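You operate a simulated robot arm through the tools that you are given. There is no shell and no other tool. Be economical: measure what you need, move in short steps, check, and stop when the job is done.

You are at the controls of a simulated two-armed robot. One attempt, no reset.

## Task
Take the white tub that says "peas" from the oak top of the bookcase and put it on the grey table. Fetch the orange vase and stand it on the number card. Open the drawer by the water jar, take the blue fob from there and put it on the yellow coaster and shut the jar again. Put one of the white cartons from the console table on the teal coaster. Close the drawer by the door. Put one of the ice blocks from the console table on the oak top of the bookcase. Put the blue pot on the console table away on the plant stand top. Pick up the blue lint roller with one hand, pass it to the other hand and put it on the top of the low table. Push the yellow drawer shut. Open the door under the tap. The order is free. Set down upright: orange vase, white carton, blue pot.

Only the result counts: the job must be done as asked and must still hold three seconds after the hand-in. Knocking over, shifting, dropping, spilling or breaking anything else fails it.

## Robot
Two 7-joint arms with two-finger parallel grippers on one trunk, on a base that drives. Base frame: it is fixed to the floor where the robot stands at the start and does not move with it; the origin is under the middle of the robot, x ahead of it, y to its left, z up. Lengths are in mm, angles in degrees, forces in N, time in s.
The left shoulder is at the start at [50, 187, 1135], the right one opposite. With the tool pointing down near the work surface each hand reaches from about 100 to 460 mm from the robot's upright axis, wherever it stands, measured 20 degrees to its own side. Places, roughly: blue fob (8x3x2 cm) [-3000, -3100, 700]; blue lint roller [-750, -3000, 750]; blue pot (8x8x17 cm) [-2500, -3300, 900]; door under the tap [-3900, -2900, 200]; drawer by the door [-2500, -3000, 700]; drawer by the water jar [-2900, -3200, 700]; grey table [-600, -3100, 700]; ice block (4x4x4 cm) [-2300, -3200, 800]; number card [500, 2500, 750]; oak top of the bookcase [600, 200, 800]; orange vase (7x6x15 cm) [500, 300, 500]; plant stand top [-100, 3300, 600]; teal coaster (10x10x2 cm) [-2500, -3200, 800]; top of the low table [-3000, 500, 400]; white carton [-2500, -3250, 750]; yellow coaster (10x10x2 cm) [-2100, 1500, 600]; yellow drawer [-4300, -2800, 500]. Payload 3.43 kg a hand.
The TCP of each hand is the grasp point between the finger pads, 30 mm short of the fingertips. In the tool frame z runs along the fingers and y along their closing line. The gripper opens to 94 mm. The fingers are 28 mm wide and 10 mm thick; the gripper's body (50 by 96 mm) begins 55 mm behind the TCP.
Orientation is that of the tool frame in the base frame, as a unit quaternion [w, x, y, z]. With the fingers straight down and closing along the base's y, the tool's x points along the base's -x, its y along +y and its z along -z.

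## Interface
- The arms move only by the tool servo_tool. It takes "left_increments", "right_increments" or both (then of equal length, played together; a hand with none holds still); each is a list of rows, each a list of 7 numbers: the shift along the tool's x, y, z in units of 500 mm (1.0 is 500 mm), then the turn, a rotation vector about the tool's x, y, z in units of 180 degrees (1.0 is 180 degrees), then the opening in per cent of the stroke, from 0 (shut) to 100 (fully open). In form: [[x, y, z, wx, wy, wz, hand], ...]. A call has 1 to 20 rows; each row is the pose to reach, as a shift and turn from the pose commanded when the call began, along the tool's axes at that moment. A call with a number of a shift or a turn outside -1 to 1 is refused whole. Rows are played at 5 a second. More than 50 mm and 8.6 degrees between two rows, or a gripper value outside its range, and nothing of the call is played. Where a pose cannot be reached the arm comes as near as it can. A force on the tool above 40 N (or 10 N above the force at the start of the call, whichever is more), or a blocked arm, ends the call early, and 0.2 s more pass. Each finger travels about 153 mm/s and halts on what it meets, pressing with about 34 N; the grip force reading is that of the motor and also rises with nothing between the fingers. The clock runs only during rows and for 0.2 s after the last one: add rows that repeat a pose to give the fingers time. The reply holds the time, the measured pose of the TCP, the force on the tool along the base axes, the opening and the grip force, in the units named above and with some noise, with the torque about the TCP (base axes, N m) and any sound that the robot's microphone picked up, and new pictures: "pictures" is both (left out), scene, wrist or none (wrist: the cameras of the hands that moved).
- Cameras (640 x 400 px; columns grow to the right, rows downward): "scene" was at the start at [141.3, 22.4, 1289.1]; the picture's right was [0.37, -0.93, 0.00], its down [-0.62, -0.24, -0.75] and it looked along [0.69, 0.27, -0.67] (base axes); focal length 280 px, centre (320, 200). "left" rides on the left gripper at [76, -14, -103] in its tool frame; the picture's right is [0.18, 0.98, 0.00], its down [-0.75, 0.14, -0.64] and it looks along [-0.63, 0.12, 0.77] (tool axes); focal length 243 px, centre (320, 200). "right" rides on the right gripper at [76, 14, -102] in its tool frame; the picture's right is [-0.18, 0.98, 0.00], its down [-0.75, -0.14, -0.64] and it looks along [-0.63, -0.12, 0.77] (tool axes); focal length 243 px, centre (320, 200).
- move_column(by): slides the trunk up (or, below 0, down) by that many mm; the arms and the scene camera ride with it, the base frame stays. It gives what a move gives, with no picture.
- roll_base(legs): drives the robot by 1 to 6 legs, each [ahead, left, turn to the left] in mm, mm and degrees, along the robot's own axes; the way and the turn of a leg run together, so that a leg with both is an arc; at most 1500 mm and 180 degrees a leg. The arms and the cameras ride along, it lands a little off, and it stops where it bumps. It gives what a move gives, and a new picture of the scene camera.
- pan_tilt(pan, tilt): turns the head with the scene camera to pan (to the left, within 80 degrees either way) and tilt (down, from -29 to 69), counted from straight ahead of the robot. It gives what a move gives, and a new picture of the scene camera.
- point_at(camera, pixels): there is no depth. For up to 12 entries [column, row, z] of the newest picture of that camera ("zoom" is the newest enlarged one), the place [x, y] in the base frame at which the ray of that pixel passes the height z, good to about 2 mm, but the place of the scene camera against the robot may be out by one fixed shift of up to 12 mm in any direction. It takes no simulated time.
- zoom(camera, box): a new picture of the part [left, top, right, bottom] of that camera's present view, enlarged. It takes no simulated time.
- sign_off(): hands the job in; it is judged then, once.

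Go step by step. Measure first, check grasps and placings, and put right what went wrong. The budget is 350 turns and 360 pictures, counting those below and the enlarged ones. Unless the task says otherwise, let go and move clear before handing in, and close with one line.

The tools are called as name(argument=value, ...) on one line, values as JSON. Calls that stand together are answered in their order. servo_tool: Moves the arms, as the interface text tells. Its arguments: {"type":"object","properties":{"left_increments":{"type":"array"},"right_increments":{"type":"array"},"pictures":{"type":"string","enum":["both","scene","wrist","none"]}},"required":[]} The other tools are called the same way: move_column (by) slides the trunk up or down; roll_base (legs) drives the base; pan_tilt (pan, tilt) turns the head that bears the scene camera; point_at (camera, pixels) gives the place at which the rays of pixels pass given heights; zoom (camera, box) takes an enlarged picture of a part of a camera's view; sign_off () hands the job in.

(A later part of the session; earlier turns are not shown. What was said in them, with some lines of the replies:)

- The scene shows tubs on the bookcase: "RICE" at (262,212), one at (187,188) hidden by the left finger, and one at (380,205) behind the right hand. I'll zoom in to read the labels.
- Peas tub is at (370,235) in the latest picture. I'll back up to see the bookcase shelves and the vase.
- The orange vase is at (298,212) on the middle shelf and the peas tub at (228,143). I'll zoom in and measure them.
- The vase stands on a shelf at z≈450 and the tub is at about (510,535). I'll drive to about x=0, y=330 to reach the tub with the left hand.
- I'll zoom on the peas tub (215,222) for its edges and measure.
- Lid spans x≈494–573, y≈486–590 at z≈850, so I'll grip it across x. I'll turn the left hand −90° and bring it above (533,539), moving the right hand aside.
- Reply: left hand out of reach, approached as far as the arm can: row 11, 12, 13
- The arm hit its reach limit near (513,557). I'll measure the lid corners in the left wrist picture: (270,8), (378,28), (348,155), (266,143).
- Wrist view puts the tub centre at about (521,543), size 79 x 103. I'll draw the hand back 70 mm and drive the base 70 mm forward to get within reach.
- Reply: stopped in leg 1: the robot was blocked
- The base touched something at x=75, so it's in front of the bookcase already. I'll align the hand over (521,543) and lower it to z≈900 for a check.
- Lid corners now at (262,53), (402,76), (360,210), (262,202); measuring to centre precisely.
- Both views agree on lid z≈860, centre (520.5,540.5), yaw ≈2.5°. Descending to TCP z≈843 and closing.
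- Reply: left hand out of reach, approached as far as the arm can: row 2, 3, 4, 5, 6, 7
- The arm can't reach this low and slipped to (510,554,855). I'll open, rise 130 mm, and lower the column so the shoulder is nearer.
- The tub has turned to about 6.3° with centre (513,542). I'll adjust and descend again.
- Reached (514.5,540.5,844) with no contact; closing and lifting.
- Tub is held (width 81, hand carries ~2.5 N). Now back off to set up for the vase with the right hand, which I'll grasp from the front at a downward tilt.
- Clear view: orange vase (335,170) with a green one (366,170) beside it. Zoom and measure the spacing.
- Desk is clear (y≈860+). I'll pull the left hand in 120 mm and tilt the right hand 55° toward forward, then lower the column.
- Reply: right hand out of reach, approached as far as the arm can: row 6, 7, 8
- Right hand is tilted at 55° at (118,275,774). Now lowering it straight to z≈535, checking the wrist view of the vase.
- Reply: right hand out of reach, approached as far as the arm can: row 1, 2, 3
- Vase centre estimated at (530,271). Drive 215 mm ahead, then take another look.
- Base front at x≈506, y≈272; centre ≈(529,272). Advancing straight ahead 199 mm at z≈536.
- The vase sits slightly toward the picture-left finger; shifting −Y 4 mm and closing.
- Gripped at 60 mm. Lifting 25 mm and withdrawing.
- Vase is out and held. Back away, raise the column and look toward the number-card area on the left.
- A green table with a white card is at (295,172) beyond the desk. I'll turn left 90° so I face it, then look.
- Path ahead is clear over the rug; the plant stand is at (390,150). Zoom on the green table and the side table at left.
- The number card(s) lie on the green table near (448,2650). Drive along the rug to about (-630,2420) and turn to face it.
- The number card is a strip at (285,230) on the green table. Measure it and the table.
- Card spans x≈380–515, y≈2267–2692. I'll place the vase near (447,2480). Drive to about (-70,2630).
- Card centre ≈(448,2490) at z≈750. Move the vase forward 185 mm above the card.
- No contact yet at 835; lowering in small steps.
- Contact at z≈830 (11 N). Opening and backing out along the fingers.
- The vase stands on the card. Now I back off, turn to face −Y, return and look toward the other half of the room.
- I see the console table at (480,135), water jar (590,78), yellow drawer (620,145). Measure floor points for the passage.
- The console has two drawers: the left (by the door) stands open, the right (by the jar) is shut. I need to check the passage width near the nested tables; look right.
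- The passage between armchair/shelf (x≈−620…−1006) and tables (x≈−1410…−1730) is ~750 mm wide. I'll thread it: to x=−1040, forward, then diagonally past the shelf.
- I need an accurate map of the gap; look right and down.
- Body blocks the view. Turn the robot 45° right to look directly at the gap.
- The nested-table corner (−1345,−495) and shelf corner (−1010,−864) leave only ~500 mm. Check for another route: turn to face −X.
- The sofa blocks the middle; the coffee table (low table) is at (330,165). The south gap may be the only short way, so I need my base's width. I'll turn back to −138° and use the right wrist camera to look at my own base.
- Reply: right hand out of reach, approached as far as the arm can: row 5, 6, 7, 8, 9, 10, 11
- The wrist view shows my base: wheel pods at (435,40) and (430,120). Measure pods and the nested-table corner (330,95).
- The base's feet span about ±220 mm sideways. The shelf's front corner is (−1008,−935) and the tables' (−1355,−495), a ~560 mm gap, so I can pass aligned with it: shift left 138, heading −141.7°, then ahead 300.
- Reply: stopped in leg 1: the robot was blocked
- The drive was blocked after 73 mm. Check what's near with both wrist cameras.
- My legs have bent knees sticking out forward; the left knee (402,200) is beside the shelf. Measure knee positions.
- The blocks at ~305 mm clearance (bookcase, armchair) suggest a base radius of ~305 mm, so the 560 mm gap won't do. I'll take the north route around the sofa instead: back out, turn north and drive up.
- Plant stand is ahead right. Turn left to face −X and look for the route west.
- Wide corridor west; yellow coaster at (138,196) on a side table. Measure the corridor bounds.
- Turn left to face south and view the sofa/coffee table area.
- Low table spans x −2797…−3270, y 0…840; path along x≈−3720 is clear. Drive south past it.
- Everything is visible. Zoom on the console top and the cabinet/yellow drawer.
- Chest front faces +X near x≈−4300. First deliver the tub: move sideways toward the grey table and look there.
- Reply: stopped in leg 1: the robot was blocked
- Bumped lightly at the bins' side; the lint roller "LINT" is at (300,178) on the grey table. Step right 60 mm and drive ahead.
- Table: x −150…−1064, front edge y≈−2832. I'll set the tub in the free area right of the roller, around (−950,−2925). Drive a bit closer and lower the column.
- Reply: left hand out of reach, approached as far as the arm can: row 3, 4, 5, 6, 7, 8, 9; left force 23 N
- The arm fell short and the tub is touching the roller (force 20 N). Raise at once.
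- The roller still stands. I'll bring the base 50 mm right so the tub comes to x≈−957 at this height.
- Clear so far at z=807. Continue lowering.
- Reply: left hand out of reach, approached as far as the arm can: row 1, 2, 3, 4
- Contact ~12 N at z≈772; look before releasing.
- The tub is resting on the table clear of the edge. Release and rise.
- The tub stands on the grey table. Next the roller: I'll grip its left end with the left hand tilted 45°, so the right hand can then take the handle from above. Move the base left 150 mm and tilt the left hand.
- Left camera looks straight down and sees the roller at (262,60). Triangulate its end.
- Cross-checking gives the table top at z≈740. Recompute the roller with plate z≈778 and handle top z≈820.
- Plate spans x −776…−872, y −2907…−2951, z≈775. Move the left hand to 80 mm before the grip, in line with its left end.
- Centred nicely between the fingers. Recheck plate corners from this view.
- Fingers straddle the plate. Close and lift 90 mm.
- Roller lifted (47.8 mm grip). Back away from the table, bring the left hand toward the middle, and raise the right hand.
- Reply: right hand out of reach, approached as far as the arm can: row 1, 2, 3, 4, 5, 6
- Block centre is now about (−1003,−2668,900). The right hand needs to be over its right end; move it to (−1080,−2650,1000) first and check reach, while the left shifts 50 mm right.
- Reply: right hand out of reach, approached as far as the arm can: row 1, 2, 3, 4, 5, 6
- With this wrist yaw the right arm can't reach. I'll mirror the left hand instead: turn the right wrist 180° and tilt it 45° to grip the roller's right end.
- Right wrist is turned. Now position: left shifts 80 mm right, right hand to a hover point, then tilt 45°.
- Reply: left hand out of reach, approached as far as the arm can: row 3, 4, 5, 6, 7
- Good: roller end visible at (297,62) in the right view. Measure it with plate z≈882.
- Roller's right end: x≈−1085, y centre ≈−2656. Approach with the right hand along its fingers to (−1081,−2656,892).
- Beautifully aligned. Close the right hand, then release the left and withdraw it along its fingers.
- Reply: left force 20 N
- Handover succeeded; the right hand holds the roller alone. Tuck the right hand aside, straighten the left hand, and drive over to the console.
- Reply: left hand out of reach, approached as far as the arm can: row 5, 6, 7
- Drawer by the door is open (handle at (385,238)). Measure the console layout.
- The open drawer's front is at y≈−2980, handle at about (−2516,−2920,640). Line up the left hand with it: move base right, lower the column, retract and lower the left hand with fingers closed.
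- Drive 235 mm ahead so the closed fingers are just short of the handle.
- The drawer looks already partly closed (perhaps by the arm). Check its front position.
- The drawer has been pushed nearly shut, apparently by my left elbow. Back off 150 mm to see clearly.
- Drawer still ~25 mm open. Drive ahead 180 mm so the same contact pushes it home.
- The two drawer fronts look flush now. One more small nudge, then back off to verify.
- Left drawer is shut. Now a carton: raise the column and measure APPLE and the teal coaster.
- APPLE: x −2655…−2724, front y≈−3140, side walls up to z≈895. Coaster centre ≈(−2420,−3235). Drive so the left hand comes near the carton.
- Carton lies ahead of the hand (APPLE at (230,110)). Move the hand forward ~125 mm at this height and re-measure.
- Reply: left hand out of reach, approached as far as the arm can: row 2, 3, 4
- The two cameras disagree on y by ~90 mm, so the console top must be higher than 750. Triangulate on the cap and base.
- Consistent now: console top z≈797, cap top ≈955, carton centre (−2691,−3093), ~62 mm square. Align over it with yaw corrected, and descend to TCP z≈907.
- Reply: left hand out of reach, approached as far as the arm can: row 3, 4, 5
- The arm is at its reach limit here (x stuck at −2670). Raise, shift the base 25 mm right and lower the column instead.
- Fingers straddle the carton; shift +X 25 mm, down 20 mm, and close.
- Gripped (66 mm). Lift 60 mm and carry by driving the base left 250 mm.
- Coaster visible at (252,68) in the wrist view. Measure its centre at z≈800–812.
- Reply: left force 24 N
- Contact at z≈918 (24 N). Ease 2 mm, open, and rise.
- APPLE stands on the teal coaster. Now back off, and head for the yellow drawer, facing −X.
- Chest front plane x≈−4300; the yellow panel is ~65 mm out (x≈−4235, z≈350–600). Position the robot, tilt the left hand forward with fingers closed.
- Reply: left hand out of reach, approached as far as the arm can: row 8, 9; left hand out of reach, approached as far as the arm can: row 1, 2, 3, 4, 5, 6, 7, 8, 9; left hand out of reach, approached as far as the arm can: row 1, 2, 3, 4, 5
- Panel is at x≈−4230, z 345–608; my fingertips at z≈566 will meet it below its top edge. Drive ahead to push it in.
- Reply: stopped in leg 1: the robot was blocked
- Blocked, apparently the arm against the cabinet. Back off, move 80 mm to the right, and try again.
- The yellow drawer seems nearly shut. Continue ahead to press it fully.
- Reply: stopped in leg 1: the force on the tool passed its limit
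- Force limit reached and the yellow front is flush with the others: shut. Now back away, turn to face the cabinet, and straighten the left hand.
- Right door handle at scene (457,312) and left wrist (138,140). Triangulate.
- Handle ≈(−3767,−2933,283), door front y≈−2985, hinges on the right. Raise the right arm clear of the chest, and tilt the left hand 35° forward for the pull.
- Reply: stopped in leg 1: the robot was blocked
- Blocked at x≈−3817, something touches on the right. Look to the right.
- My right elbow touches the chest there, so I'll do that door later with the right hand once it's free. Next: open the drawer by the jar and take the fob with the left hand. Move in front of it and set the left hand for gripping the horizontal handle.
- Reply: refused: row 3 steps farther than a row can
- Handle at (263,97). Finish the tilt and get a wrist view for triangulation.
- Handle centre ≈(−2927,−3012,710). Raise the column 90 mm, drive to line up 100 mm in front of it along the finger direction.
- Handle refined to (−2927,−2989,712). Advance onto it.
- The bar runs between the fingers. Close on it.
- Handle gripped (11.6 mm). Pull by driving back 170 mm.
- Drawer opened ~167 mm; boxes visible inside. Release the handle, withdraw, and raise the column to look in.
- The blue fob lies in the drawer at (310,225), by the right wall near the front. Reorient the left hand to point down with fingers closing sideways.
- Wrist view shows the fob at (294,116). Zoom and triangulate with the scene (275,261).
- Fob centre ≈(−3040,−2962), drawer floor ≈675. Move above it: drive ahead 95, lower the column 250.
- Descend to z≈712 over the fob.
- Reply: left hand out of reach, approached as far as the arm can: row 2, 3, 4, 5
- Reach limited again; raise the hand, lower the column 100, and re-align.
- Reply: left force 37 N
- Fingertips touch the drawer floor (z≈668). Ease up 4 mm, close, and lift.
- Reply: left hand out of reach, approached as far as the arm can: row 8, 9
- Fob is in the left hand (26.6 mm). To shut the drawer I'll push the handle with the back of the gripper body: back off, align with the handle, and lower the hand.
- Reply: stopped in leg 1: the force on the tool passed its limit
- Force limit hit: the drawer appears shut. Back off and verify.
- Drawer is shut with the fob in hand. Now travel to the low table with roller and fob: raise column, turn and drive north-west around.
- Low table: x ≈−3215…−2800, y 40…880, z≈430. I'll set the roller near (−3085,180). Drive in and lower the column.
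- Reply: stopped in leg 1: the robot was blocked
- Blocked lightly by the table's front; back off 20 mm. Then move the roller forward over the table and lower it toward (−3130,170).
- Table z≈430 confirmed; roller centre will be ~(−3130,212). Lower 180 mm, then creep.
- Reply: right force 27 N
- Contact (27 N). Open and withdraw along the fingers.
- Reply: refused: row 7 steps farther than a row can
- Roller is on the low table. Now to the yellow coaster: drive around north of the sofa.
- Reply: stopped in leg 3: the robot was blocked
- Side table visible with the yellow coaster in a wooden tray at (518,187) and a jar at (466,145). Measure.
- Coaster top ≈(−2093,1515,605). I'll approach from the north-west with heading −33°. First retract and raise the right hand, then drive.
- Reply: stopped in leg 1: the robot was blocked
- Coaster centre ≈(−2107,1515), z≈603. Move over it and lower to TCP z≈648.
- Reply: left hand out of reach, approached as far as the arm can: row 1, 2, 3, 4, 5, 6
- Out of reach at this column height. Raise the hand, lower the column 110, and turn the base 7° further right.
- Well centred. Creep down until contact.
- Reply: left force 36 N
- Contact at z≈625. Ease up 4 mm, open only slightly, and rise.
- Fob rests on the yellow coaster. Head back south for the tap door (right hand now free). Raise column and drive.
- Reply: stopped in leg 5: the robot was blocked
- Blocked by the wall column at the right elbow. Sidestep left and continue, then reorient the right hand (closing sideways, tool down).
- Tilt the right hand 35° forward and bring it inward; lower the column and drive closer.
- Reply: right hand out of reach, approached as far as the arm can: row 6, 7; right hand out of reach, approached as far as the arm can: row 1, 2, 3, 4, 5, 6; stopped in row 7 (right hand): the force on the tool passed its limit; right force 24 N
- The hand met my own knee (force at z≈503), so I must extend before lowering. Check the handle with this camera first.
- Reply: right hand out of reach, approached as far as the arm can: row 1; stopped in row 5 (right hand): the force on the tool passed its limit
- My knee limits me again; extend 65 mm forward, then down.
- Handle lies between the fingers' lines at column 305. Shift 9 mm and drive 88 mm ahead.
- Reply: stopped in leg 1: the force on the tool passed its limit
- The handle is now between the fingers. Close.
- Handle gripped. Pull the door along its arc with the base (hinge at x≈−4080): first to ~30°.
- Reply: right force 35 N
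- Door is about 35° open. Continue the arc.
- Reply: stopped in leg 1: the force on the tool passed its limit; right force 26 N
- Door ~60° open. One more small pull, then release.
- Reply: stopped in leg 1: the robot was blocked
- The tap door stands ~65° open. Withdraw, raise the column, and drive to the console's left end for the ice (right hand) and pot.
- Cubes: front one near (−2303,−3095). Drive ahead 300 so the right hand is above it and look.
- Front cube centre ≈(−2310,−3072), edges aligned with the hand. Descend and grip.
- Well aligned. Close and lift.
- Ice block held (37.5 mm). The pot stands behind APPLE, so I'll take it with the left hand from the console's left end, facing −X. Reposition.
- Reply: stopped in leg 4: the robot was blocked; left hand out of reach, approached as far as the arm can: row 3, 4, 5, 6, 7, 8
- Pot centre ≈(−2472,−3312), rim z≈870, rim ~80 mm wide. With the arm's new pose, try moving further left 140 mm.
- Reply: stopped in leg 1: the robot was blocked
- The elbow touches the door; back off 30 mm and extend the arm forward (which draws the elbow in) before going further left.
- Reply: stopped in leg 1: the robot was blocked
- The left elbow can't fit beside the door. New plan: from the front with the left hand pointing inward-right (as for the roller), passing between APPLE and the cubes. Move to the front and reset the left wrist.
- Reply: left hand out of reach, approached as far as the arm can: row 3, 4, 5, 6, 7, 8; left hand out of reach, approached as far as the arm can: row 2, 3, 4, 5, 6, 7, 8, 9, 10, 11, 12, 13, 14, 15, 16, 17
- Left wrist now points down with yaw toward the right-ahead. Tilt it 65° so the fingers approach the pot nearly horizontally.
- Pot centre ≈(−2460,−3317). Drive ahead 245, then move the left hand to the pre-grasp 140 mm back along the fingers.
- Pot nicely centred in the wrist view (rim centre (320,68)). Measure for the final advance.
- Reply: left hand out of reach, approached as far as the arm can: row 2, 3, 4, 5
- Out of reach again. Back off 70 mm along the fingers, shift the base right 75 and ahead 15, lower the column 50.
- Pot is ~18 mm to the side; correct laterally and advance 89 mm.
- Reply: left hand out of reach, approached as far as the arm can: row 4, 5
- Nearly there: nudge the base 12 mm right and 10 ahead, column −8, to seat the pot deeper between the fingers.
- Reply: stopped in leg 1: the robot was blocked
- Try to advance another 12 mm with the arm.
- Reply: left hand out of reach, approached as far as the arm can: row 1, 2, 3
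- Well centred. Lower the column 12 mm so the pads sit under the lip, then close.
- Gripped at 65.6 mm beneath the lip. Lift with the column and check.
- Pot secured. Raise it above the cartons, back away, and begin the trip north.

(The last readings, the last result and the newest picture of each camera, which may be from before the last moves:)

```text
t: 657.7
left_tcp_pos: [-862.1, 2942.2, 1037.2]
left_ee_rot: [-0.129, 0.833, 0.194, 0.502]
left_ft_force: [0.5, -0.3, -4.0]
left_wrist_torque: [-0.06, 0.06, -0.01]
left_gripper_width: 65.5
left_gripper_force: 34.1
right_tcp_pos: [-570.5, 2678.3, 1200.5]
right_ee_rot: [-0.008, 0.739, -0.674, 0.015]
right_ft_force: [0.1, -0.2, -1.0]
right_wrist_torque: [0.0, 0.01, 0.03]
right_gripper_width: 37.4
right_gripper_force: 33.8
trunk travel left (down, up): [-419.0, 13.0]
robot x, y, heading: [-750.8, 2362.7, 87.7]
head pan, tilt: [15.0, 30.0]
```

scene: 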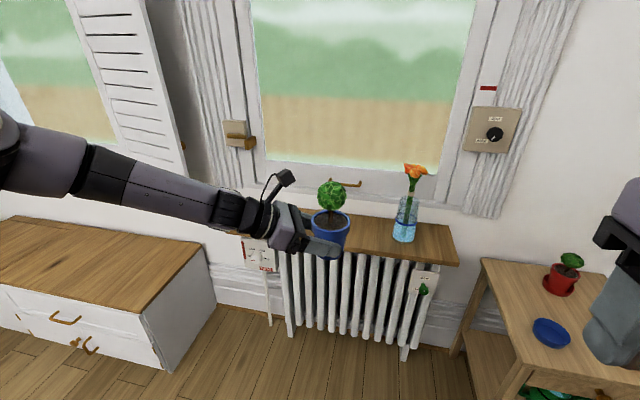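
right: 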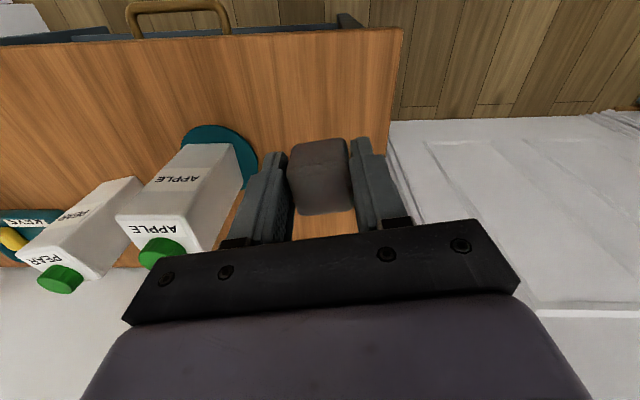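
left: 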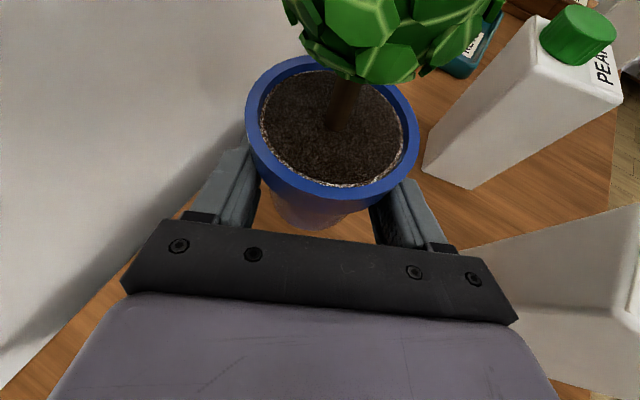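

Plant stand at right with a blue saucer and two potted plants. Move closer for a measured look.

roll_base(legs=[[200, -450, 2.3]])

pan_tilt(pan=-10, tilt=40)

```text
t: 660.6
left_tcp_pos: [-440.9, 3130.1, 1035.1]
left_ee_rot: [-0.139, 0.829, 0.211, 0.5]
left_ft_force: [-0.1, 0.0, -4.2]
left_wrist_torque: [-0.04, 0.12, 0.06]
left_gripper_width: 65.5
left_gripper_force: 34.1
right_tcp_pos: [-137.0, 2879.2, 1200.1]
right_ee_rot: [-0.008, 0.752, -0.659, 0.016]
right_ft_force: [0.7, -0.6, -0.5]
right_wrist_torque: [0.02, 0.01, 0.01]
right_gripper_width: 37.1
right_gripper_force: 33.7
trunk travel left (down, up): [-419.0, 13.0]
robot x, y, heading: [-305.6, 2554.3, 90.2]
head pan, tilt: [15.0, 30.0]
```

scene: 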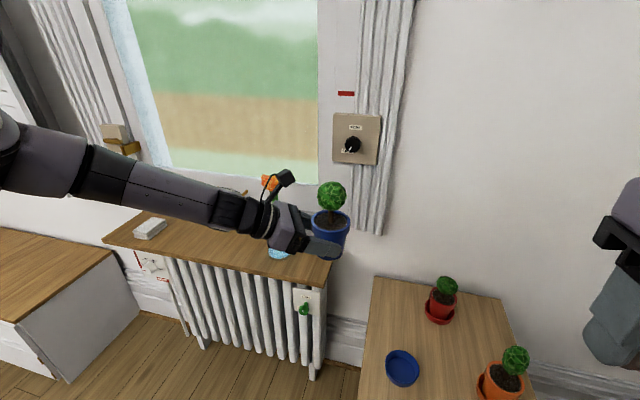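

```text
t: 661.5
left_tcp_pos: [-441.4, 3130.4, 1036.3]
left_ee_rot: [-0.138, 0.829, 0.21, 0.499]
left_ft_force: [0.3, 0.7, -5.2]
left_wrist_torque: [-0.05, 0.1, 0.0]
left_gripper_width: 65.4
left_gripper_force: 33.8
right_tcp_pos: [-139.0, 2878.5, 1202.0]
right_ee_rot: [-0.009, 0.752, -0.659, 0.017]
right_ft_force: [-0.2, -0.4, -0.6]
right_wrist_torque: [-0.02, -0.03, -0.01]
right_gripper_width: 37.1
right_gripper_force: 33.7
trunk travel left (down, up): [-419.0, 13.0]
robot x, y, heading: [-307.3, 2555.4, 89.8]
head pan, tilt: [-10.0, 40.0]
```

scene: 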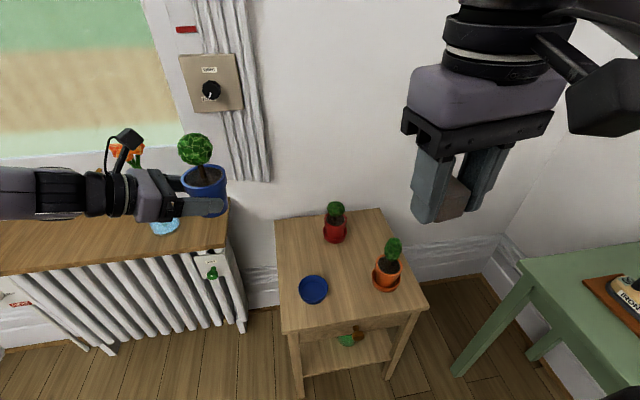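

zoom(camera="scene", box=[250, 180, 450, 360])

point_at(camera="scene", pixels=[[275, 220, 600], [382, 208, 600], [427, 303, 600], [281, 331, 600], [313, 290, 605], [326, 290, 605], [335, 240, 605], [386, 288, 605], [302, 398, 0], [388, 378, 0]])

```text
2.22 times, centred on (350, 270) of scene
```

zoom: 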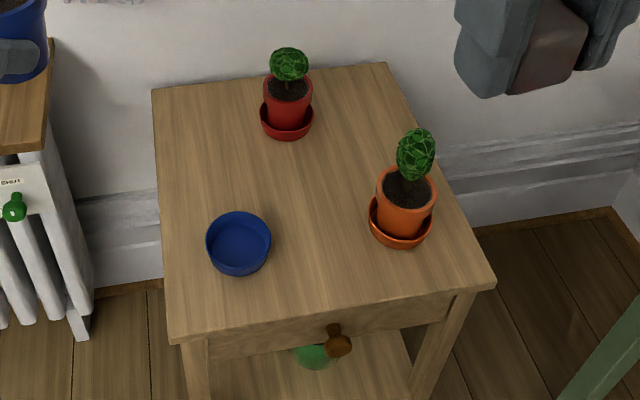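

```text
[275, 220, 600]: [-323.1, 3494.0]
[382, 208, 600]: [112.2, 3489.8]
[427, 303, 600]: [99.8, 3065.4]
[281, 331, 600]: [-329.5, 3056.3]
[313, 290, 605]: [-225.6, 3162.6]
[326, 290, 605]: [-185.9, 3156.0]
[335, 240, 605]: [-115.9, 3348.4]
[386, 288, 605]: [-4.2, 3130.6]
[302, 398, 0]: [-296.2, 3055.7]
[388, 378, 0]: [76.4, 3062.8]
```

Stand top: x −325…105, y 3060…3492, z≈600. I'll set the pot in the free middle at about (−110,3222), using heading 58° to keep my right elbow off the green table.

roll_base(legs=[[0, 0, -31.8], [82, 68, 0]])

move_column(by=-200)

pan_tilt(pan=10, tilt=40)

```text
t: 664.1
left_tcp_pos: [-146.0, 3224.3, 1034.5]
left_ee_rot: [0.0, 0.855, -0.017, 0.519]
left_ft_force: [-0.6, 0.1, -5.2]
left_wrist_torque: [0.0, 0.13, -0.02]
left_gripper_width: 65.4
left_gripper_force: 33.9
right_tcp_pos: [-13.3, 2852.6, 1199.9]
right_ee_rot: [0.004, -0.551, 0.834, -0.019]
right_ft_force: [0.1, -0.3, -0.3]
right_wrist_torque: [0.0, -0.01, 0.01]
right_gripper_width: 37.3
right_gripper_force: 33.9
trunk travel left (down, up): [-419.0, 13.0]
robot x, y, heading: [-320.3, 2664.4, 59.3]
head pan, tilt: [-10.0, 40.0]
```

scene: 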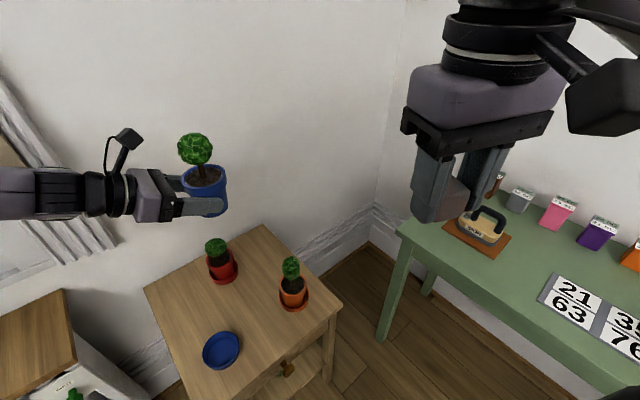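

```text
t: 666.3
left_tcp_pos: [-145.7, 3223.3, 835.7]
left_ee_rot: [-0.001, 0.855, -0.018, 0.519]
left_ft_force: [0.9, 0.2, -4.5]
left_wrist_torque: [-0.01, 0.13, -0.03]
left_gripper_width: 65.4
left_gripper_force: 33.9
right_tcp_pos: [-13.9, 2851.9, 1000.5]
right_ee_rot: [0.004, -0.55, 0.835, -0.018]
right_ft_force: [0.6, -0.3, -1.6]
right_wrist_torque: [0.01, -0.01, 0.02]
right_gripper_width: 37.2
right_gripper_force: 33.5
trunk travel left (down, up): [-219.0, 213.0]
robot x, y, heading: [-319.2, 2660.1, 59.3]
head pan, tilt: [-10.0, 40.0]
```

```text
t: 667.1
left_tcp_pos: [-145.1, 3225.4, 836.0]
left_ee_rot: [-0.001, 0.855, -0.017, 0.519]
left_ft_force: [0.1, -0.5, -5.8]
left_wrist_torque: [-0.04, 0.07, 0.02]
left_gripper_width: 65.6
left_gripper_force: 34.5
right_tcp_pos: [-14.0, 2853.2, 1000.1]
right_ee_rot: [0.004, -0.55, 0.835, -0.019]
right_ft_force: [0.1, 0.4, 0.2]
right_wrist_torque: [0.02, 0.02, -0.01]
right_gripper_width: 37.1
right_gripper_force: 34.0
trunk travel left (down, up): [-219.0, 213.0]
robot x, y, heading: [-323.3, 2662.1, 59.5]
head pan, tilt: [10.0, 40.0]
```

scene: 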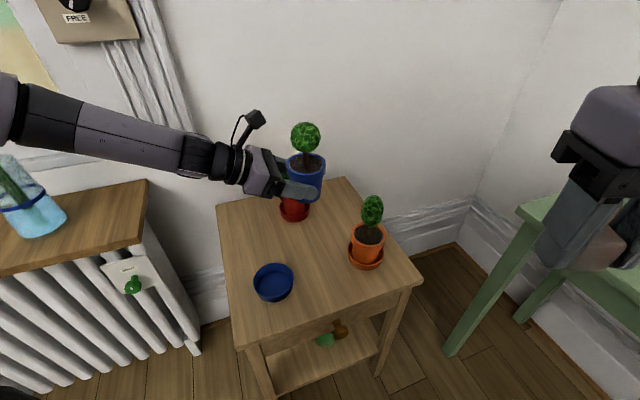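

Before lowering, check how close my left forearm will be to the radiator shelf and flower vase.

point_at(camera="scene", pixels=[[148, 183, 800], [140, 243, 800], [0, 275, 800], [40, 235, 800], [200, 345, 0], [30, 390, 0], [140, 243, 750], [0, 275, 750]])

pan_tilt(pan=55, tilt=35)

```text
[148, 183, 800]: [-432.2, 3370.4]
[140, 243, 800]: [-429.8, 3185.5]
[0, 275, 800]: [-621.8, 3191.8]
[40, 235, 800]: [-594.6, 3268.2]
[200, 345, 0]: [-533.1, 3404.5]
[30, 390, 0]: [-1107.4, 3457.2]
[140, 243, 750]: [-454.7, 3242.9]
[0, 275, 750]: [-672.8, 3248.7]
```

```text
t: 668.3
left_tcp_pos: [-145.6, 3223.9, 835.6]
left_ee_rot: [-0.001, 0.855, -0.017, 0.518]
left_ft_force: [0.9, 0.8, -4.7]
left_wrist_torque: [-0.01, 0.06, 0.01]
left_gripper_width: 65.6
left_gripper_force: 34.5
right_tcp_pos: [-13.5, 2852.4, 999.6]
right_ee_rot: [0.006, -0.55, 0.835, -0.017]
right_ft_force: [-0.1, 0.1, -0.6]
right_wrist_torque: [-0.04, -0.02, -0.04]
right_gripper_width: 37.1
right_gripper_force: 34.1
trunk travel left (down, up): [-219.0, 213.0]
robot x, y, heading: [-326.0, 2662.4, 59.2]
head pan, tilt: [55.0, 35.0]
```

scene: 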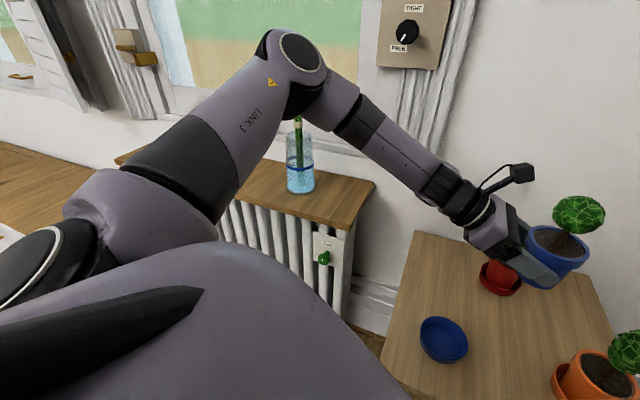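

The elbow (~(−420,3130)) stays in front of the shelf (y≥3330). Lower the column 175 mm, then creep to contact.

move_column(by=-174)

servo_tool(left_increments=[[0, 0, 0, 0, 0, 0, 50]], pictures="wrist")

```text
t: 670.2
left_tcp_pos: [-144.3, 3224.9, 664.7]
left_ee_rot: [-0.003, 0.853, -0.017, 0.521]
left_ft_force: [-2.0, 2.3, 9.8]
left_wrist_torque: [-0.32, -0.1, -0.01]
left_gripper_width: 65.4
left_gripper_force: 34.0
right_tcp_pos: [-13.8, 2851.6, 826.5]
right_ee_rot: [0.004, -0.55, 0.835, -0.018]
right_ft_force: [0.5, 0.0, -0.6]
right_wrist_torque: [0.0, 0.01, 0.0]
right_gripper_width: 37.2
right_gripper_force: 33.9
trunk travel left (down, up): [-45.0, 387.0]
robot x, y, heading: [-324.7, 2659.2, 59.1]
head pan, tilt: [55.0, 35.0]
```

```text
t: 670.6
left_tcp_pos: [-145.8, 3224.7, 664.5]
left_ee_rot: [-0.003, 0.854, -0.017, 0.521]
left_ft_force: [1.5, 6.8, 13.1]
left_wrist_torque: [-0.21, -0.49, 0.17]
left_gripper_width: 65.1
left_gripper_force: 34.0
right_tcp_pos: [-13.6, 2850.6, 827.6]
right_ee_rot: [0.004, -0.551, 0.834, -0.018]
right_ft_force: [-0.6, 0.4, -0.8]
right_wrist_torque: [0.01, 0.0, 0.01]
right_gripper_width: 37.0
right_gripper_force: 33.9
trunk travel left (down, up): [-45.0, 387.0]
robot x, y, heading: [-325.5, 2661.7, 59.3]
head pan, tilt: [55.0, 35.0]
```

left: 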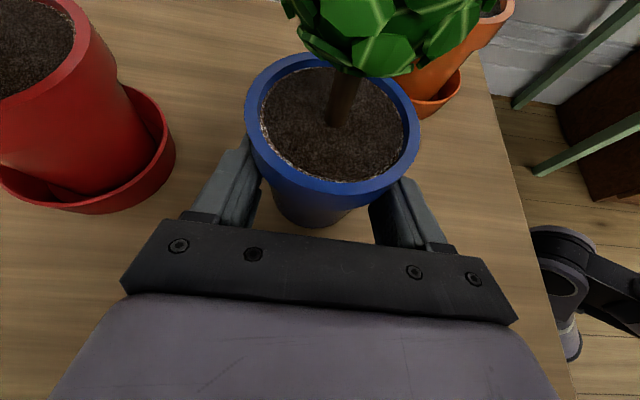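

Contact (13 N): the pot is standing on the stand. Open and back out along the fingers.

servo_tool(left_increments=[[0, 0, 0, 0, 0, 0, 80], [0, 0, 0, 0, 0, 0, 95], [0, 0, 0, 0, 0, 0, 95], [0, 0, -0.05, 0, 0, 0, 95], [0, 0, -0.12, 0, 0, 0, 95], [0, 0, -0.2, 0, 0, 0, 95], [0, 0, -0.28, 0, 0, 0, 95], [0, 0, -0.28, 0, 0, 0, 95]], pictures="wrist")

move_column(by=250)

pan_tilt(pan=10, tilt=40)

```text
t: 672.4
left_tcp_pos: [-269.5, 3224.4, 725.2]
left_ee_rot: [-0.002, 0.854, -0.016, 0.519]
left_ft_force: [0.4, -0.2, 0.0]
left_wrist_torque: [-0.01, -0.01, -0.02]
left_gripper_width: 89.2
left_gripper_force: 0.0
right_tcp_pos: [-14.8, 2853.2, 826.5]
right_ee_rot: [0.004, -0.551, 0.835, -0.018]
right_ft_force: [0.4, 0.0, -1.1]
right_wrist_torque: [0.0, -0.02, 0.0]
right_gripper_width: 37.2
right_gripper_force: 33.6
trunk travel left (down, up): [-45.0, 387.0]
robot x, y, heading: [-319.9, 2662.5, 59.3]
head pan, tilt: [55.0, 35.0]
```

left: 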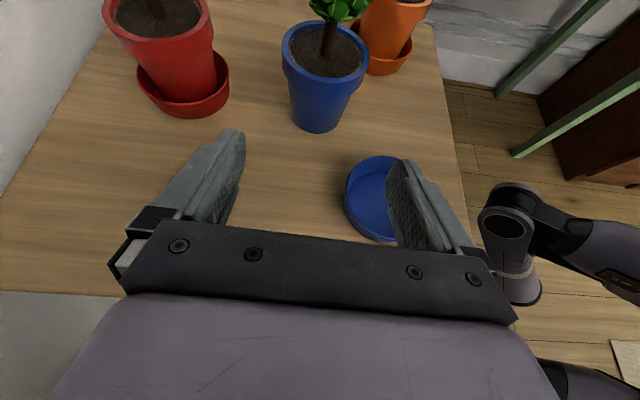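

```text
t: 675.0
left_tcp_pos: [-271.0, 3225.1, 975.7]
left_ee_rot: [-0.002, 0.854, -0.017, 0.519]
left_ft_force: [-0.9, 0.0, 0.1]
left_wrist_torque: [0.01, 0.01, 0.01]
left_gripper_width: 89.3
left_gripper_force: 0.0
right_tcp_pos: [-14.3, 2852.8, 1076.5]
right_ee_rot: [0.005, -0.55, 0.835, -0.018]
right_ft_force: [-1.0, 0.4, -0.8]
right_wrist_torque: [-0.02, -0.02, 0.03]
right_gripper_width: 37.1
right_gripper_force: 33.9
trunk travel left (down, up): [-295.0, 137.0]
robot x, y, heading: [-323.4, 2660.2, 59.4]
head pan, tilt: [55.0, 35.0]
```

```text
t: 676.1
left_tcp_pos: [-270.3, 3226.2, 975.7]
left_ee_rot: [-0.002, 0.854, -0.016, 0.519]
left_ft_force: [0.1, 0.2, -0.4]
left_wrist_torque: [-0.02, 0.03, 0.03]
left_gripper_width: 89.3
left_gripper_force: 0.1
right_tcp_pos: [-13.7, 2852.8, 1075.9]
right_ee_rot: [0.004, -0.55, 0.835, -0.018]
right_ft_force: [0.1, 0.0, -1.1]
right_wrist_torque: [-0.01, -0.01, 0.03]
right_gripper_width: 37.3
right_gripper_force: 33.7
trunk travel left (down, up): [-295.0, 137.0]
robot x, y, heading: [-320.7, 2659.8, 59.3]
head pan, tilt: [10.0, 40.0]
```

scene: 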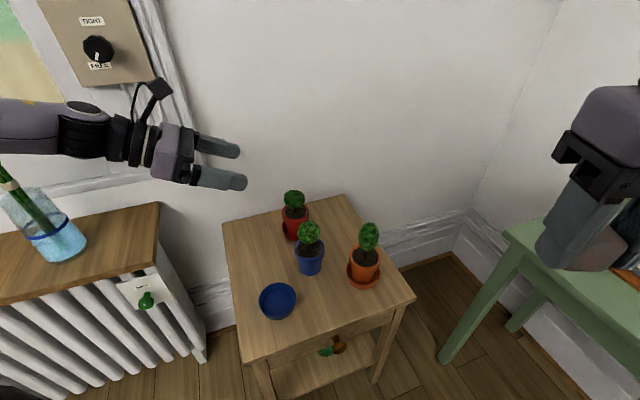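

The pot stands upright on the stand. Last item: ice to the bookcase. Drive back to the bookcase facing +X.

roll_base(legs=[[-150, 0, 0], [0, 0, -59.3], [-150, -1100, 0], [0, -1170, 0]])

pan_tilt(pan=-10, tilt=35)

```text
t: 691.1
left_tcp_pos: [-109.1, 458.0, 974.9]
left_ee_rot: [0.263, 0.727, -0.449, 0.448]
left_ft_force: [1.3, 0.4, 0.3]
left_wrist_torque: [0.01, -0.01, 0.02]
left_gripper_width: 89.1
left_gripper_force: 0.1
right_tcp_pos: [-312.6, 52.4, 1077.2]
right_ee_rot: [-0.005, -0.05, 0.999, -0.016]
right_ft_force: [-0.4, -0.1, -0.5]
right_wrist_torque: [0.0, -0.02, 0.02]
right_gripper_width: 37.3
right_gripper_force: 34.5
trunk travel left (down, up): [-295.0, 137.0]
robot x, y, heading: [-625.6, 231.0, -1.7]
head pan, tilt: [10.0, 40.0]
```

scene: 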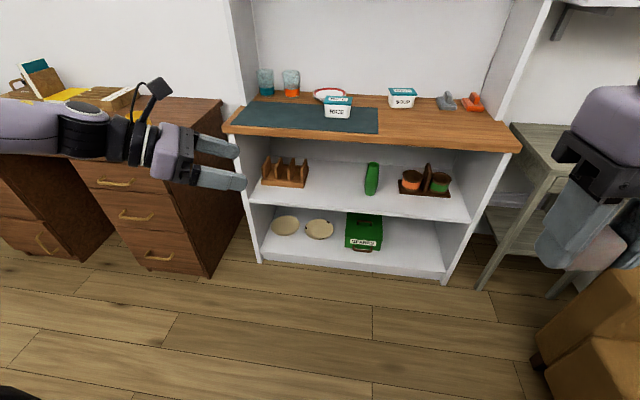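

```text
t: 692.0
left_tcp_pos: [-109.3, 457.9, 975.0]
left_ee_rot: [0.262, 0.728, -0.448, 0.449]
left_ft_force: [-0.6, -0.3, -0.7]
left_wrist_torque: [0.01, 0.0, -0.01]
left_gripper_width: 89.3
left_gripper_force: 0.0
right_tcp_pos: [-311.5, 53.6, 1077.5]
right_ee_rot: [-0.004, -0.05, 0.999, -0.018]
right_ft_force: [0.3, -0.9, -0.4]
right_wrist_torque: [0.02, 0.0, -0.04]
right_gripper_width: 37.5
right_gripper_force: 33.9
trunk travel left (down, up): [-295.0, 137.0]
robot x, y, heading: [-628.5, 227.9, -2.2]
head pan, tilt: [-10.0, 35.0]
```

scene: 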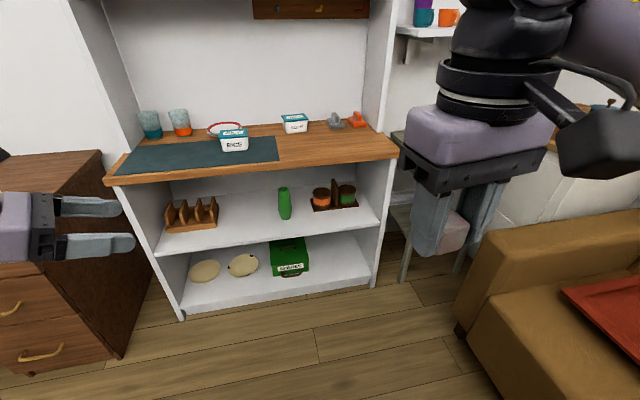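

point_at(camera="scene", pixels=[[320, 150, 808], [278, 160, 808], [396, 155, 808], [296, 132, 808], [340, 130, 808], [280, 170, 808]])

```text
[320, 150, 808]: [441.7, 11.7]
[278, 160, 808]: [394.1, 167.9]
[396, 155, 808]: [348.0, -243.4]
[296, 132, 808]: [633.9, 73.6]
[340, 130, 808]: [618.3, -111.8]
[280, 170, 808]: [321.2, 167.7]
```

Free oak area around (455,20). Retract the left hand, drive up to the bookcase, and extend the right hand.

servo_tool(left_increments=[[-0.014, 0.064, -0.03, 0, 0, 0, 50], [-0.028, 0.128, -0.06, 0, 0, 0, 0], [-0.042, 0.191, -0.09, 0, 0, 0, 0], [-0.056, 0.255, -0.12, 0, 0, 0, 0], [-0.07, 0.319, -0.151, 0, 0, 0, 0], [-0.07, 0.319, -0.151, 0, 0, 0, 0]], pictures="none")

roll_base(legs=[[0, -42, 2.2], [660, 0, 0]])

servo_tool(right_increments=[[-0.045, 0, 0.0, 0, 0, 0, 30], [-0.09, 0, 0.04, 0, 0, 0, 30], [-0.135, 0, 0.08, 0, 0, 0, 30], [-0.18, 0, 0.14, 0, 0, 0, 30], [-0.18, 0, 0.2, 0, 0, 0, 30], [-0.18, 0, 0.2, 0, 0, 0, 30]], pictures="both")

```text
t: 693.4
left_tcp_pos: [-291.4, 459.7, 976.0]
left_ee_rot: [0.262, 0.728, -0.448, 0.448]
left_ft_force: [-0.1, -0.3, 0.1]
left_wrist_torque: [0.0, 0.01, -0.01]
left_gripper_width: 0.1
left_gripper_force: 32.9
right_tcp_pos: [-311.2, 52.8, 1076.5]
right_ee_rot: [-0.005, -0.051, 0.999, -0.018]
right_ft_force: [1.3, -0.6, -0.1]
right_wrist_torque: [-0.02, -0.03, -0.02]
right_gripper_width: 37.2
right_gripper_force: 33.7
trunk travel left (down, up): [-295.0, 137.0]
robot x, y, heading: [-630.1, 230.8, -1.7]
head pan, tilt: [-10.0, 35.0]
```

```text
t: 697.5
left_tcp_pos: [352.5, 421.8, 975.4]
left_ee_rot: [0.259, 0.731, -0.442, 0.45]
left_ft_force: [0.6, 0.4, 0.1]
left_wrist_torque: [-0.01, 0.05, -0.01]
left_gripper_width: 0.1
left_gripper_force: 32.6
right_tcp_pos: [339.2, 15.0, 1076.8]
right_ee_rot: [-0.005, -0.06, 0.998, -0.018]
right_ft_force: [0.3, -1.0, -1.0]
right_wrist_torque: [0.01, -0.03, 0.03]
right_gripper_width: 37.3
right_gripper_force: 34.4
trunk travel left (down, up): [-295.0, 137.0]
robot x, y, heading: [21.5, 185.7, -1.1]
head pan, tilt: [-10.0, 35.0]
```

scene: 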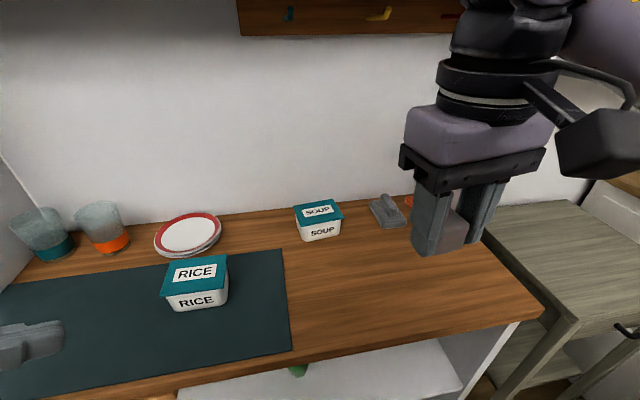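

```text
t: 698.9
left_tcp_pos: [354.1, 421.3, 977.3]
left_ee_rot: [0.258, 0.732, -0.442, 0.45]
left_ft_force: [0.3, -0.2, 1.2]
left_wrist_torque: [0.01, -0.01, -0.02]
left_gripper_width: 0.1
left_gripper_force: 32.8
right_tcp_pos: [426.5, 21.8, 976.4]
right_ee_rot: [-0.005, -0.06, 0.998, -0.018]
right_ft_force: [-0.1, -1.0, 0.1]
right_wrist_torque: [0.02, 0.01, -0.05]
right_gripper_width: 37.1
right_gripper_force: 34.1
trunk travel left (down, up): [-295.0, 137.0]
robot x, y, heading: [17.9, 187.2, -0.6]
head pan, tilt: [-10.0, 35.0]
```

scene: 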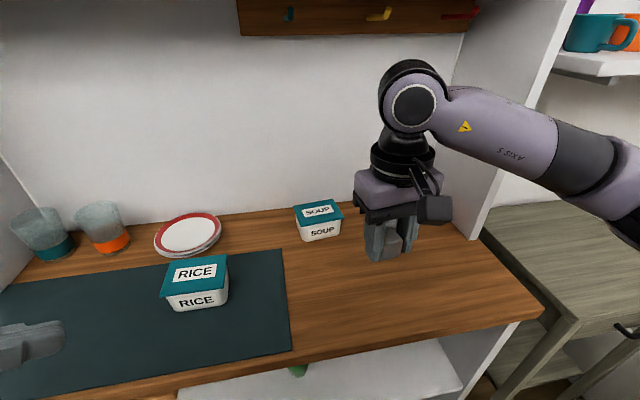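
right: 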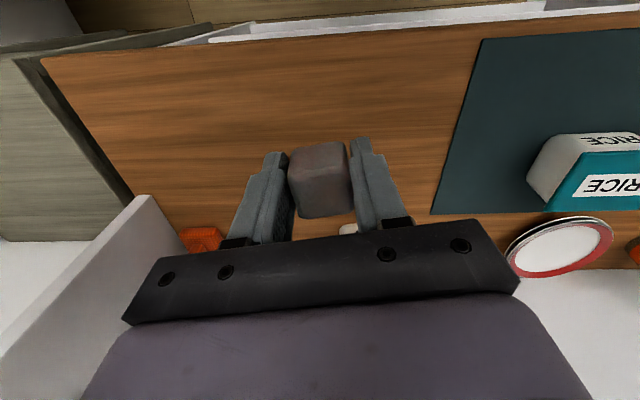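

Lower over the free oak area.

servo_tool(right_increments=[[-0.02, 0, 0.06, 0, 0, 0, 30], [-0.04, 0, 0.13, 0, 0, 0, 30], [-0.06, 0, 0.19, 0, 0, 0, 30], [-0.06, 0, 0.236, 0, 0, 0, 30], [-0.06, 0, 0.236, 0, 0, 0, 30]], pictures="scene")

```text
t: 700.1
left_tcp_pos: [353.4, 421.5, 976.7]
left_ee_rot: [0.258, 0.732, -0.441, 0.451]
left_ft_force: [-0.3, -0.8, -0.1]
left_wrist_torque: [-0.02, 0.04, 0.01]
left_gripper_width: 0.2
left_gripper_force: 32.6
right_tcp_pos: [456.0, 20.5, 856.7]
right_ee_rot: [-0.005, -0.059, 0.998, -0.017]
right_ft_force: [0.7, -0.1, -0.2]
right_wrist_torque: [0.0, -0.03, -0.02]
right_gripper_width: 37.4
right_gripper_force: 34.1
trunk travel left (down, up): [-295.0, 137.0]
robot x, y, heading: [16.4, 187.8, -1.0]
head pan, tilt: [-10.0, 35.0]
```

scene: 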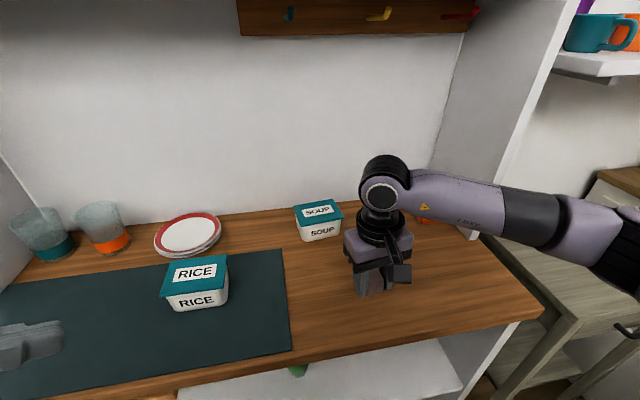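

servo_tool(right_increments=[[0, 0, 0.008, 0, 0, 0, 30], [0, 0, 0.016, 0, 0, 0, 30], [0, 0, 0.016, 0, 0, 0, 30]], pictures="none")

servo_tool(right_increments=[[0, 0, 0.005, 0, 0, 0, 30], [0, 0, 0.01, 0, 0, 0, 30], [0, 0, 0.01, 0, 0, 0, 30]], pictures="none")

servo_tool(right_increments=[[0, 0, 0.004, 0, 0, 0, 30], [0, 0, 0.008, 0, 0, 0, 30], [0, 0, 0.008, 0, 0, 0, 30]], pictures="none")

```text
t: 700.9
left_tcp_pos: [352.5, 422.0, 976.0]
left_ee_rot: [0.258, 0.732, -0.442, 0.45]
left_ft_force: [0.2, 0.1, 0.2]
left_wrist_torque: [-0.01, 0.0, 0.01]
left_gripper_width: 0.0
left_gripper_force: 32.7
right_tcp_pos: [455.3, 21.9, 848.9]
right_ee_rot: [-0.005, -0.06, 0.998, -0.018]
right_ft_force: [0.2, 0.4, -0.2]
right_wrist_torque: [-0.01, -0.01, 0.0]
right_gripper_width: 37.3
right_gripper_force: 33.8
trunk travel left (down, up): [-295.0, 137.0]
robot x, y, heading: [19.3, 190.0, -0.7]
head pan, tilt: [-10.0, 35.0]
```

```text
t: 701.7
left_tcp_pos: [353.3, 421.0, 976.1]
left_ee_rot: [0.258, 0.732, -0.442, 0.451]
left_ft_force: [-0.3, -0.8, -0.8]
left_wrist_torque: [-0.04, 0.0, 0.03]
left_gripper_width: 0.0
left_gripper_force: 33.1
right_tcp_pos: [457.5, 21.8, 844.5]
right_ee_rot: [-0.005, -0.06, 0.998, -0.018]
right_ft_force: [1.1, 0.0, -0.3]
right_wrist_torque: [0.0, -0.02, -0.01]
right_gripper_width: 37.2
right_gripper_force: 34.1
trunk travel left (down, up): [-295.0, 137.0]
robot x, y, heading: [18.5, 186.1, -0.6]
head pan, tilt: [-10.0, 35.0]
```

```text
t: 702.5
left_tcp_pos: [354.6, 421.9, 976.7]
left_ee_rot: [0.258, 0.732, -0.442, 0.45]
left_ft_force: [-0.1, 0.5, -0.2]
left_wrist_torque: [-0.03, -0.03, 0.03]
left_gripper_width: 0.0
left_gripper_force: 33.1
right_tcp_pos: [455.0, 21.0, 840.8]
right_ee_rot: [-0.005, -0.06, 0.998, -0.018]
right_ft_force: [1.0, -0.3, -0.4]
right_wrist_torque: [0.01, 0.01, 0.0]
right_gripper_width: 37.6
right_gripper_force: 34.4
trunk travel left (down, up): [-295.0, 137.0]
robot x, y, heading: [18.3, 181.8, -0.7]
head pan, tilt: [-10.0, 35.0]
```

servo_tool(right_increments=[[0, 0, 0.005, 0, 0, 0, 30], [0, 0, 0.01, 0, 0, 0, 30], [0, 0, 0.01, 0, 0, 0, 30]], pictures="none")

servo_tool(right_increments=[[0, 0, 0.004, 0, 0, 0, 30], [0, 0, 0.008, 0, 0, 0, 30], [0, 0, 0.008, 0, 0, 0, 30]], pictures="none")

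servo_tool(right_increments=[[0, 0, 0.004, 0, 0, 0, 30], [0, 0, 0.008, 0, 0, 0, 30], [0, 0, 0.008, 0, 0, 0, 30]], pictures="wrist")

```text
t: 703.3
left_tcp_pos: [353.2, 421.1, 977.8]
left_ee_rot: [0.257, 0.732, -0.442, 0.45]
left_ft_force: [-0.1, -1.1, 0.2]
left_wrist_torque: [0.0, 0.0, 0.01]
left_gripper_width: 0.0
left_gripper_force: 33.1
right_tcp_pos: [456.1, 20.2, 835.5]
right_ee_rot: [-0.005, -0.059, 0.998, -0.017]
right_ft_force: [0.3, -0.1, -0.1]
right_wrist_torque: [-0.01, 0.01, 0.0]
right_gripper_width: 37.3
right_gripper_force: 34.0
trunk travel left (down, up): [-295.0, 137.0]
robot x, y, heading: [19.8, 188.9, -0.9]
head pan, tilt: [-10.0, 35.0]
```

```text
t: 704.1
left_tcp_pos: [353.3, 421.2, 975.8]
left_ee_rot: [0.258, 0.732, -0.442, 0.45]
left_ft_force: [1.2, -0.6, 0.0]
left_wrist_torque: [0.03, -0.02, -0.02]
left_gripper_width: 0.5
left_gripper_force: 32.8
right_tcp_pos: [455.6, 20.2, 831.3]
right_ee_rot: [-0.004, -0.06, 0.998, -0.017]
right_ft_force: [0.8, -1.0, 5.3]
right_wrist_torque: [0.08, -0.05, -0.02]
right_gripper_width: 37.7
right_gripper_force: 33.8
trunk travel left (down, up): [-295.0, 137.0]
robot x, y, heading: [17.7, 185.8, -0.8]
head pan, tilt: [-10.0, 35.0]
```

```text
t: 704.9
left_tcp_pos: [351.6, 421.3, 977.4]
left_ee_rot: [0.257, 0.731, -0.442, 0.452]
left_ft_force: [0.7, 0.6, 0.1]
left_wrist_torque: [0.01, -0.02, 0.06]
left_gripper_width: 0.0
left_gripper_force: 33.1
right_tcp_pos: [455.7, 20.3, 829.5]
right_ee_rot: [-0.001, -0.06, 0.998, -0.017]
right_ft_force: [-4.6, -3.3, 32.5]
right_wrist_torque: [0.72, 0.09, 0.18]
right_gripper_width: 37.4
right_gripper_force: 33.9
trunk travel left (down, up): [-295.0, 137.0]
robot x, y, heading: [18.8, 188.2, -0.7]
head pan, tilt: [-10.0, 35.0]
```

right: 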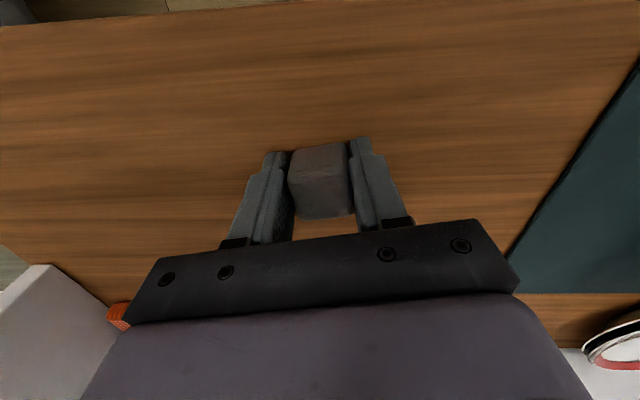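

Contact on the oak (32 N). Ease 3 mm, open, and rise.

servo_tool(right_increments=[[0, 0, -0.006, 0, 0, 0, 30], [0, 0, -0.006, 0, 0, 0, 55], [0, 0, -0.006, 0, 0, 0, 65], [0, 0, -0.08, 0, 0, 0, 65], [0, 0, -0.16, 0, 0, 0, 65], [0, 0, -0.25, 0, 0, 0, 65], [0, 0, -0.25, 0, 0, 0, 65]], pictures="both")

```text
t: 706.5
left_tcp_pos: [352.6, 421.8, 976.1]
left_ee_rot: [0.258, 0.732, -0.442, 0.45]
left_ft_force: [0.0, -0.6, -0.7]
left_wrist_torque: [0.02, 0.01, -0.02]
left_gripper_width: 0.0
left_gripper_force: 33.1
right_tcp_pos: [458.4, 23.4, 948.9]
right_ee_rot: [-0.006, -0.06, 0.998, -0.018]
right_ft_force: [0.8, 0.3, -0.1]
right_wrist_torque: [0.01, 0.0, -0.02]
right_gripper_width: 60.9
right_gripper_force: 0.0
trunk travel left (down, up): [-295.0, 137.0]
robot x, y, heading: [18.9, 187.6, -0.7]
head pan, tilt: [-10.0, 35.0]
```

scene: 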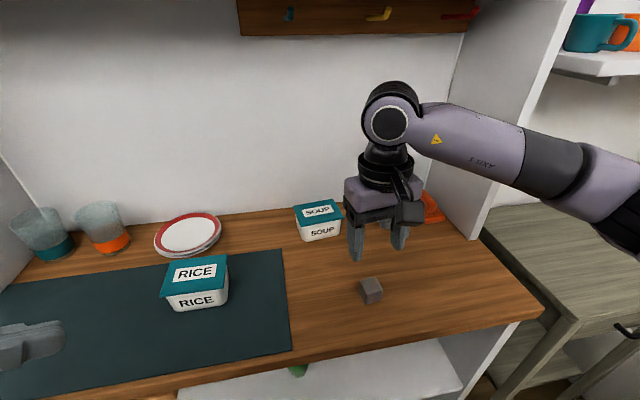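
right: 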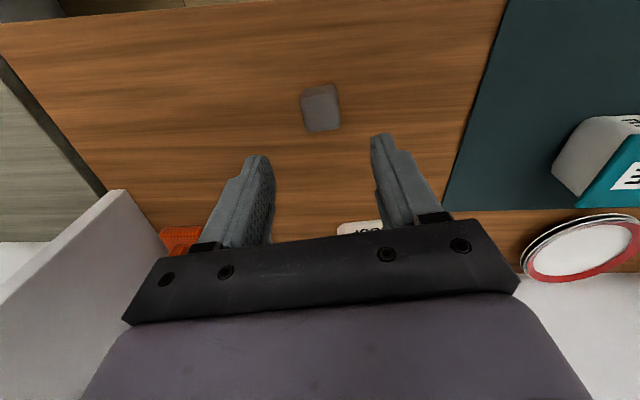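

The ice block sits on the oak top. I'll move clear and hand in.

roll_base(legs=[[-350, 0, 0]])

sign_off()

```text
t: 708.7
left_tcp_pos: [2.8, 425.4, 976.3]
left_ee_rot: [0.26, 0.73, -0.444, 0.449]
left_ft_force: [-1.2, -0.6, 0.3]
left_wrist_torque: [0.01, 0.0, 0.0]
left_gripper_width: 0.0
left_gripper_force: 33.2
right_tcp_pos: [107.3, 29.0, 948.0]
right_ee_rot: [-0.005, -0.058, 0.998, -0.018]
right_ft_force: [-1.0, 0.4, 0.3]
right_wrist_torque: [0.02, 0.0, -0.02]
right_gripper_width: 61.2
right_gripper_force: 0.0
trunk travel left (down, up): [-295.0, 137.0]
robot x, y, heading: [-328.3, 193.2, -0.6]
head pan, tilt: [-10.0, 35.0]
```

scene: 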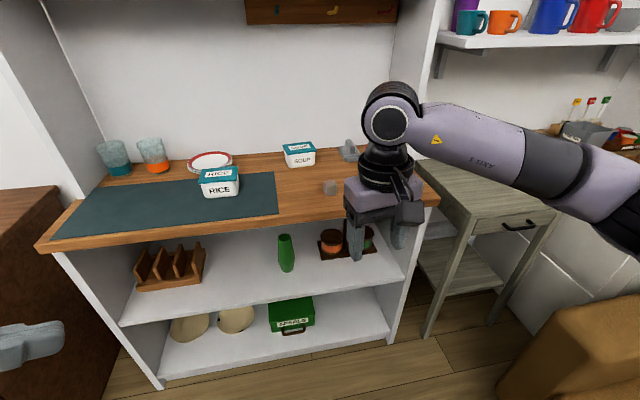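

```text
The job is handed in.
```

All ten tasks are done and handed in; along the way the base or an arm lightly bumped furniture several times (the armchair, the recycling bins, the chest, the room door), and I saw nothing move but did not re-check each one.
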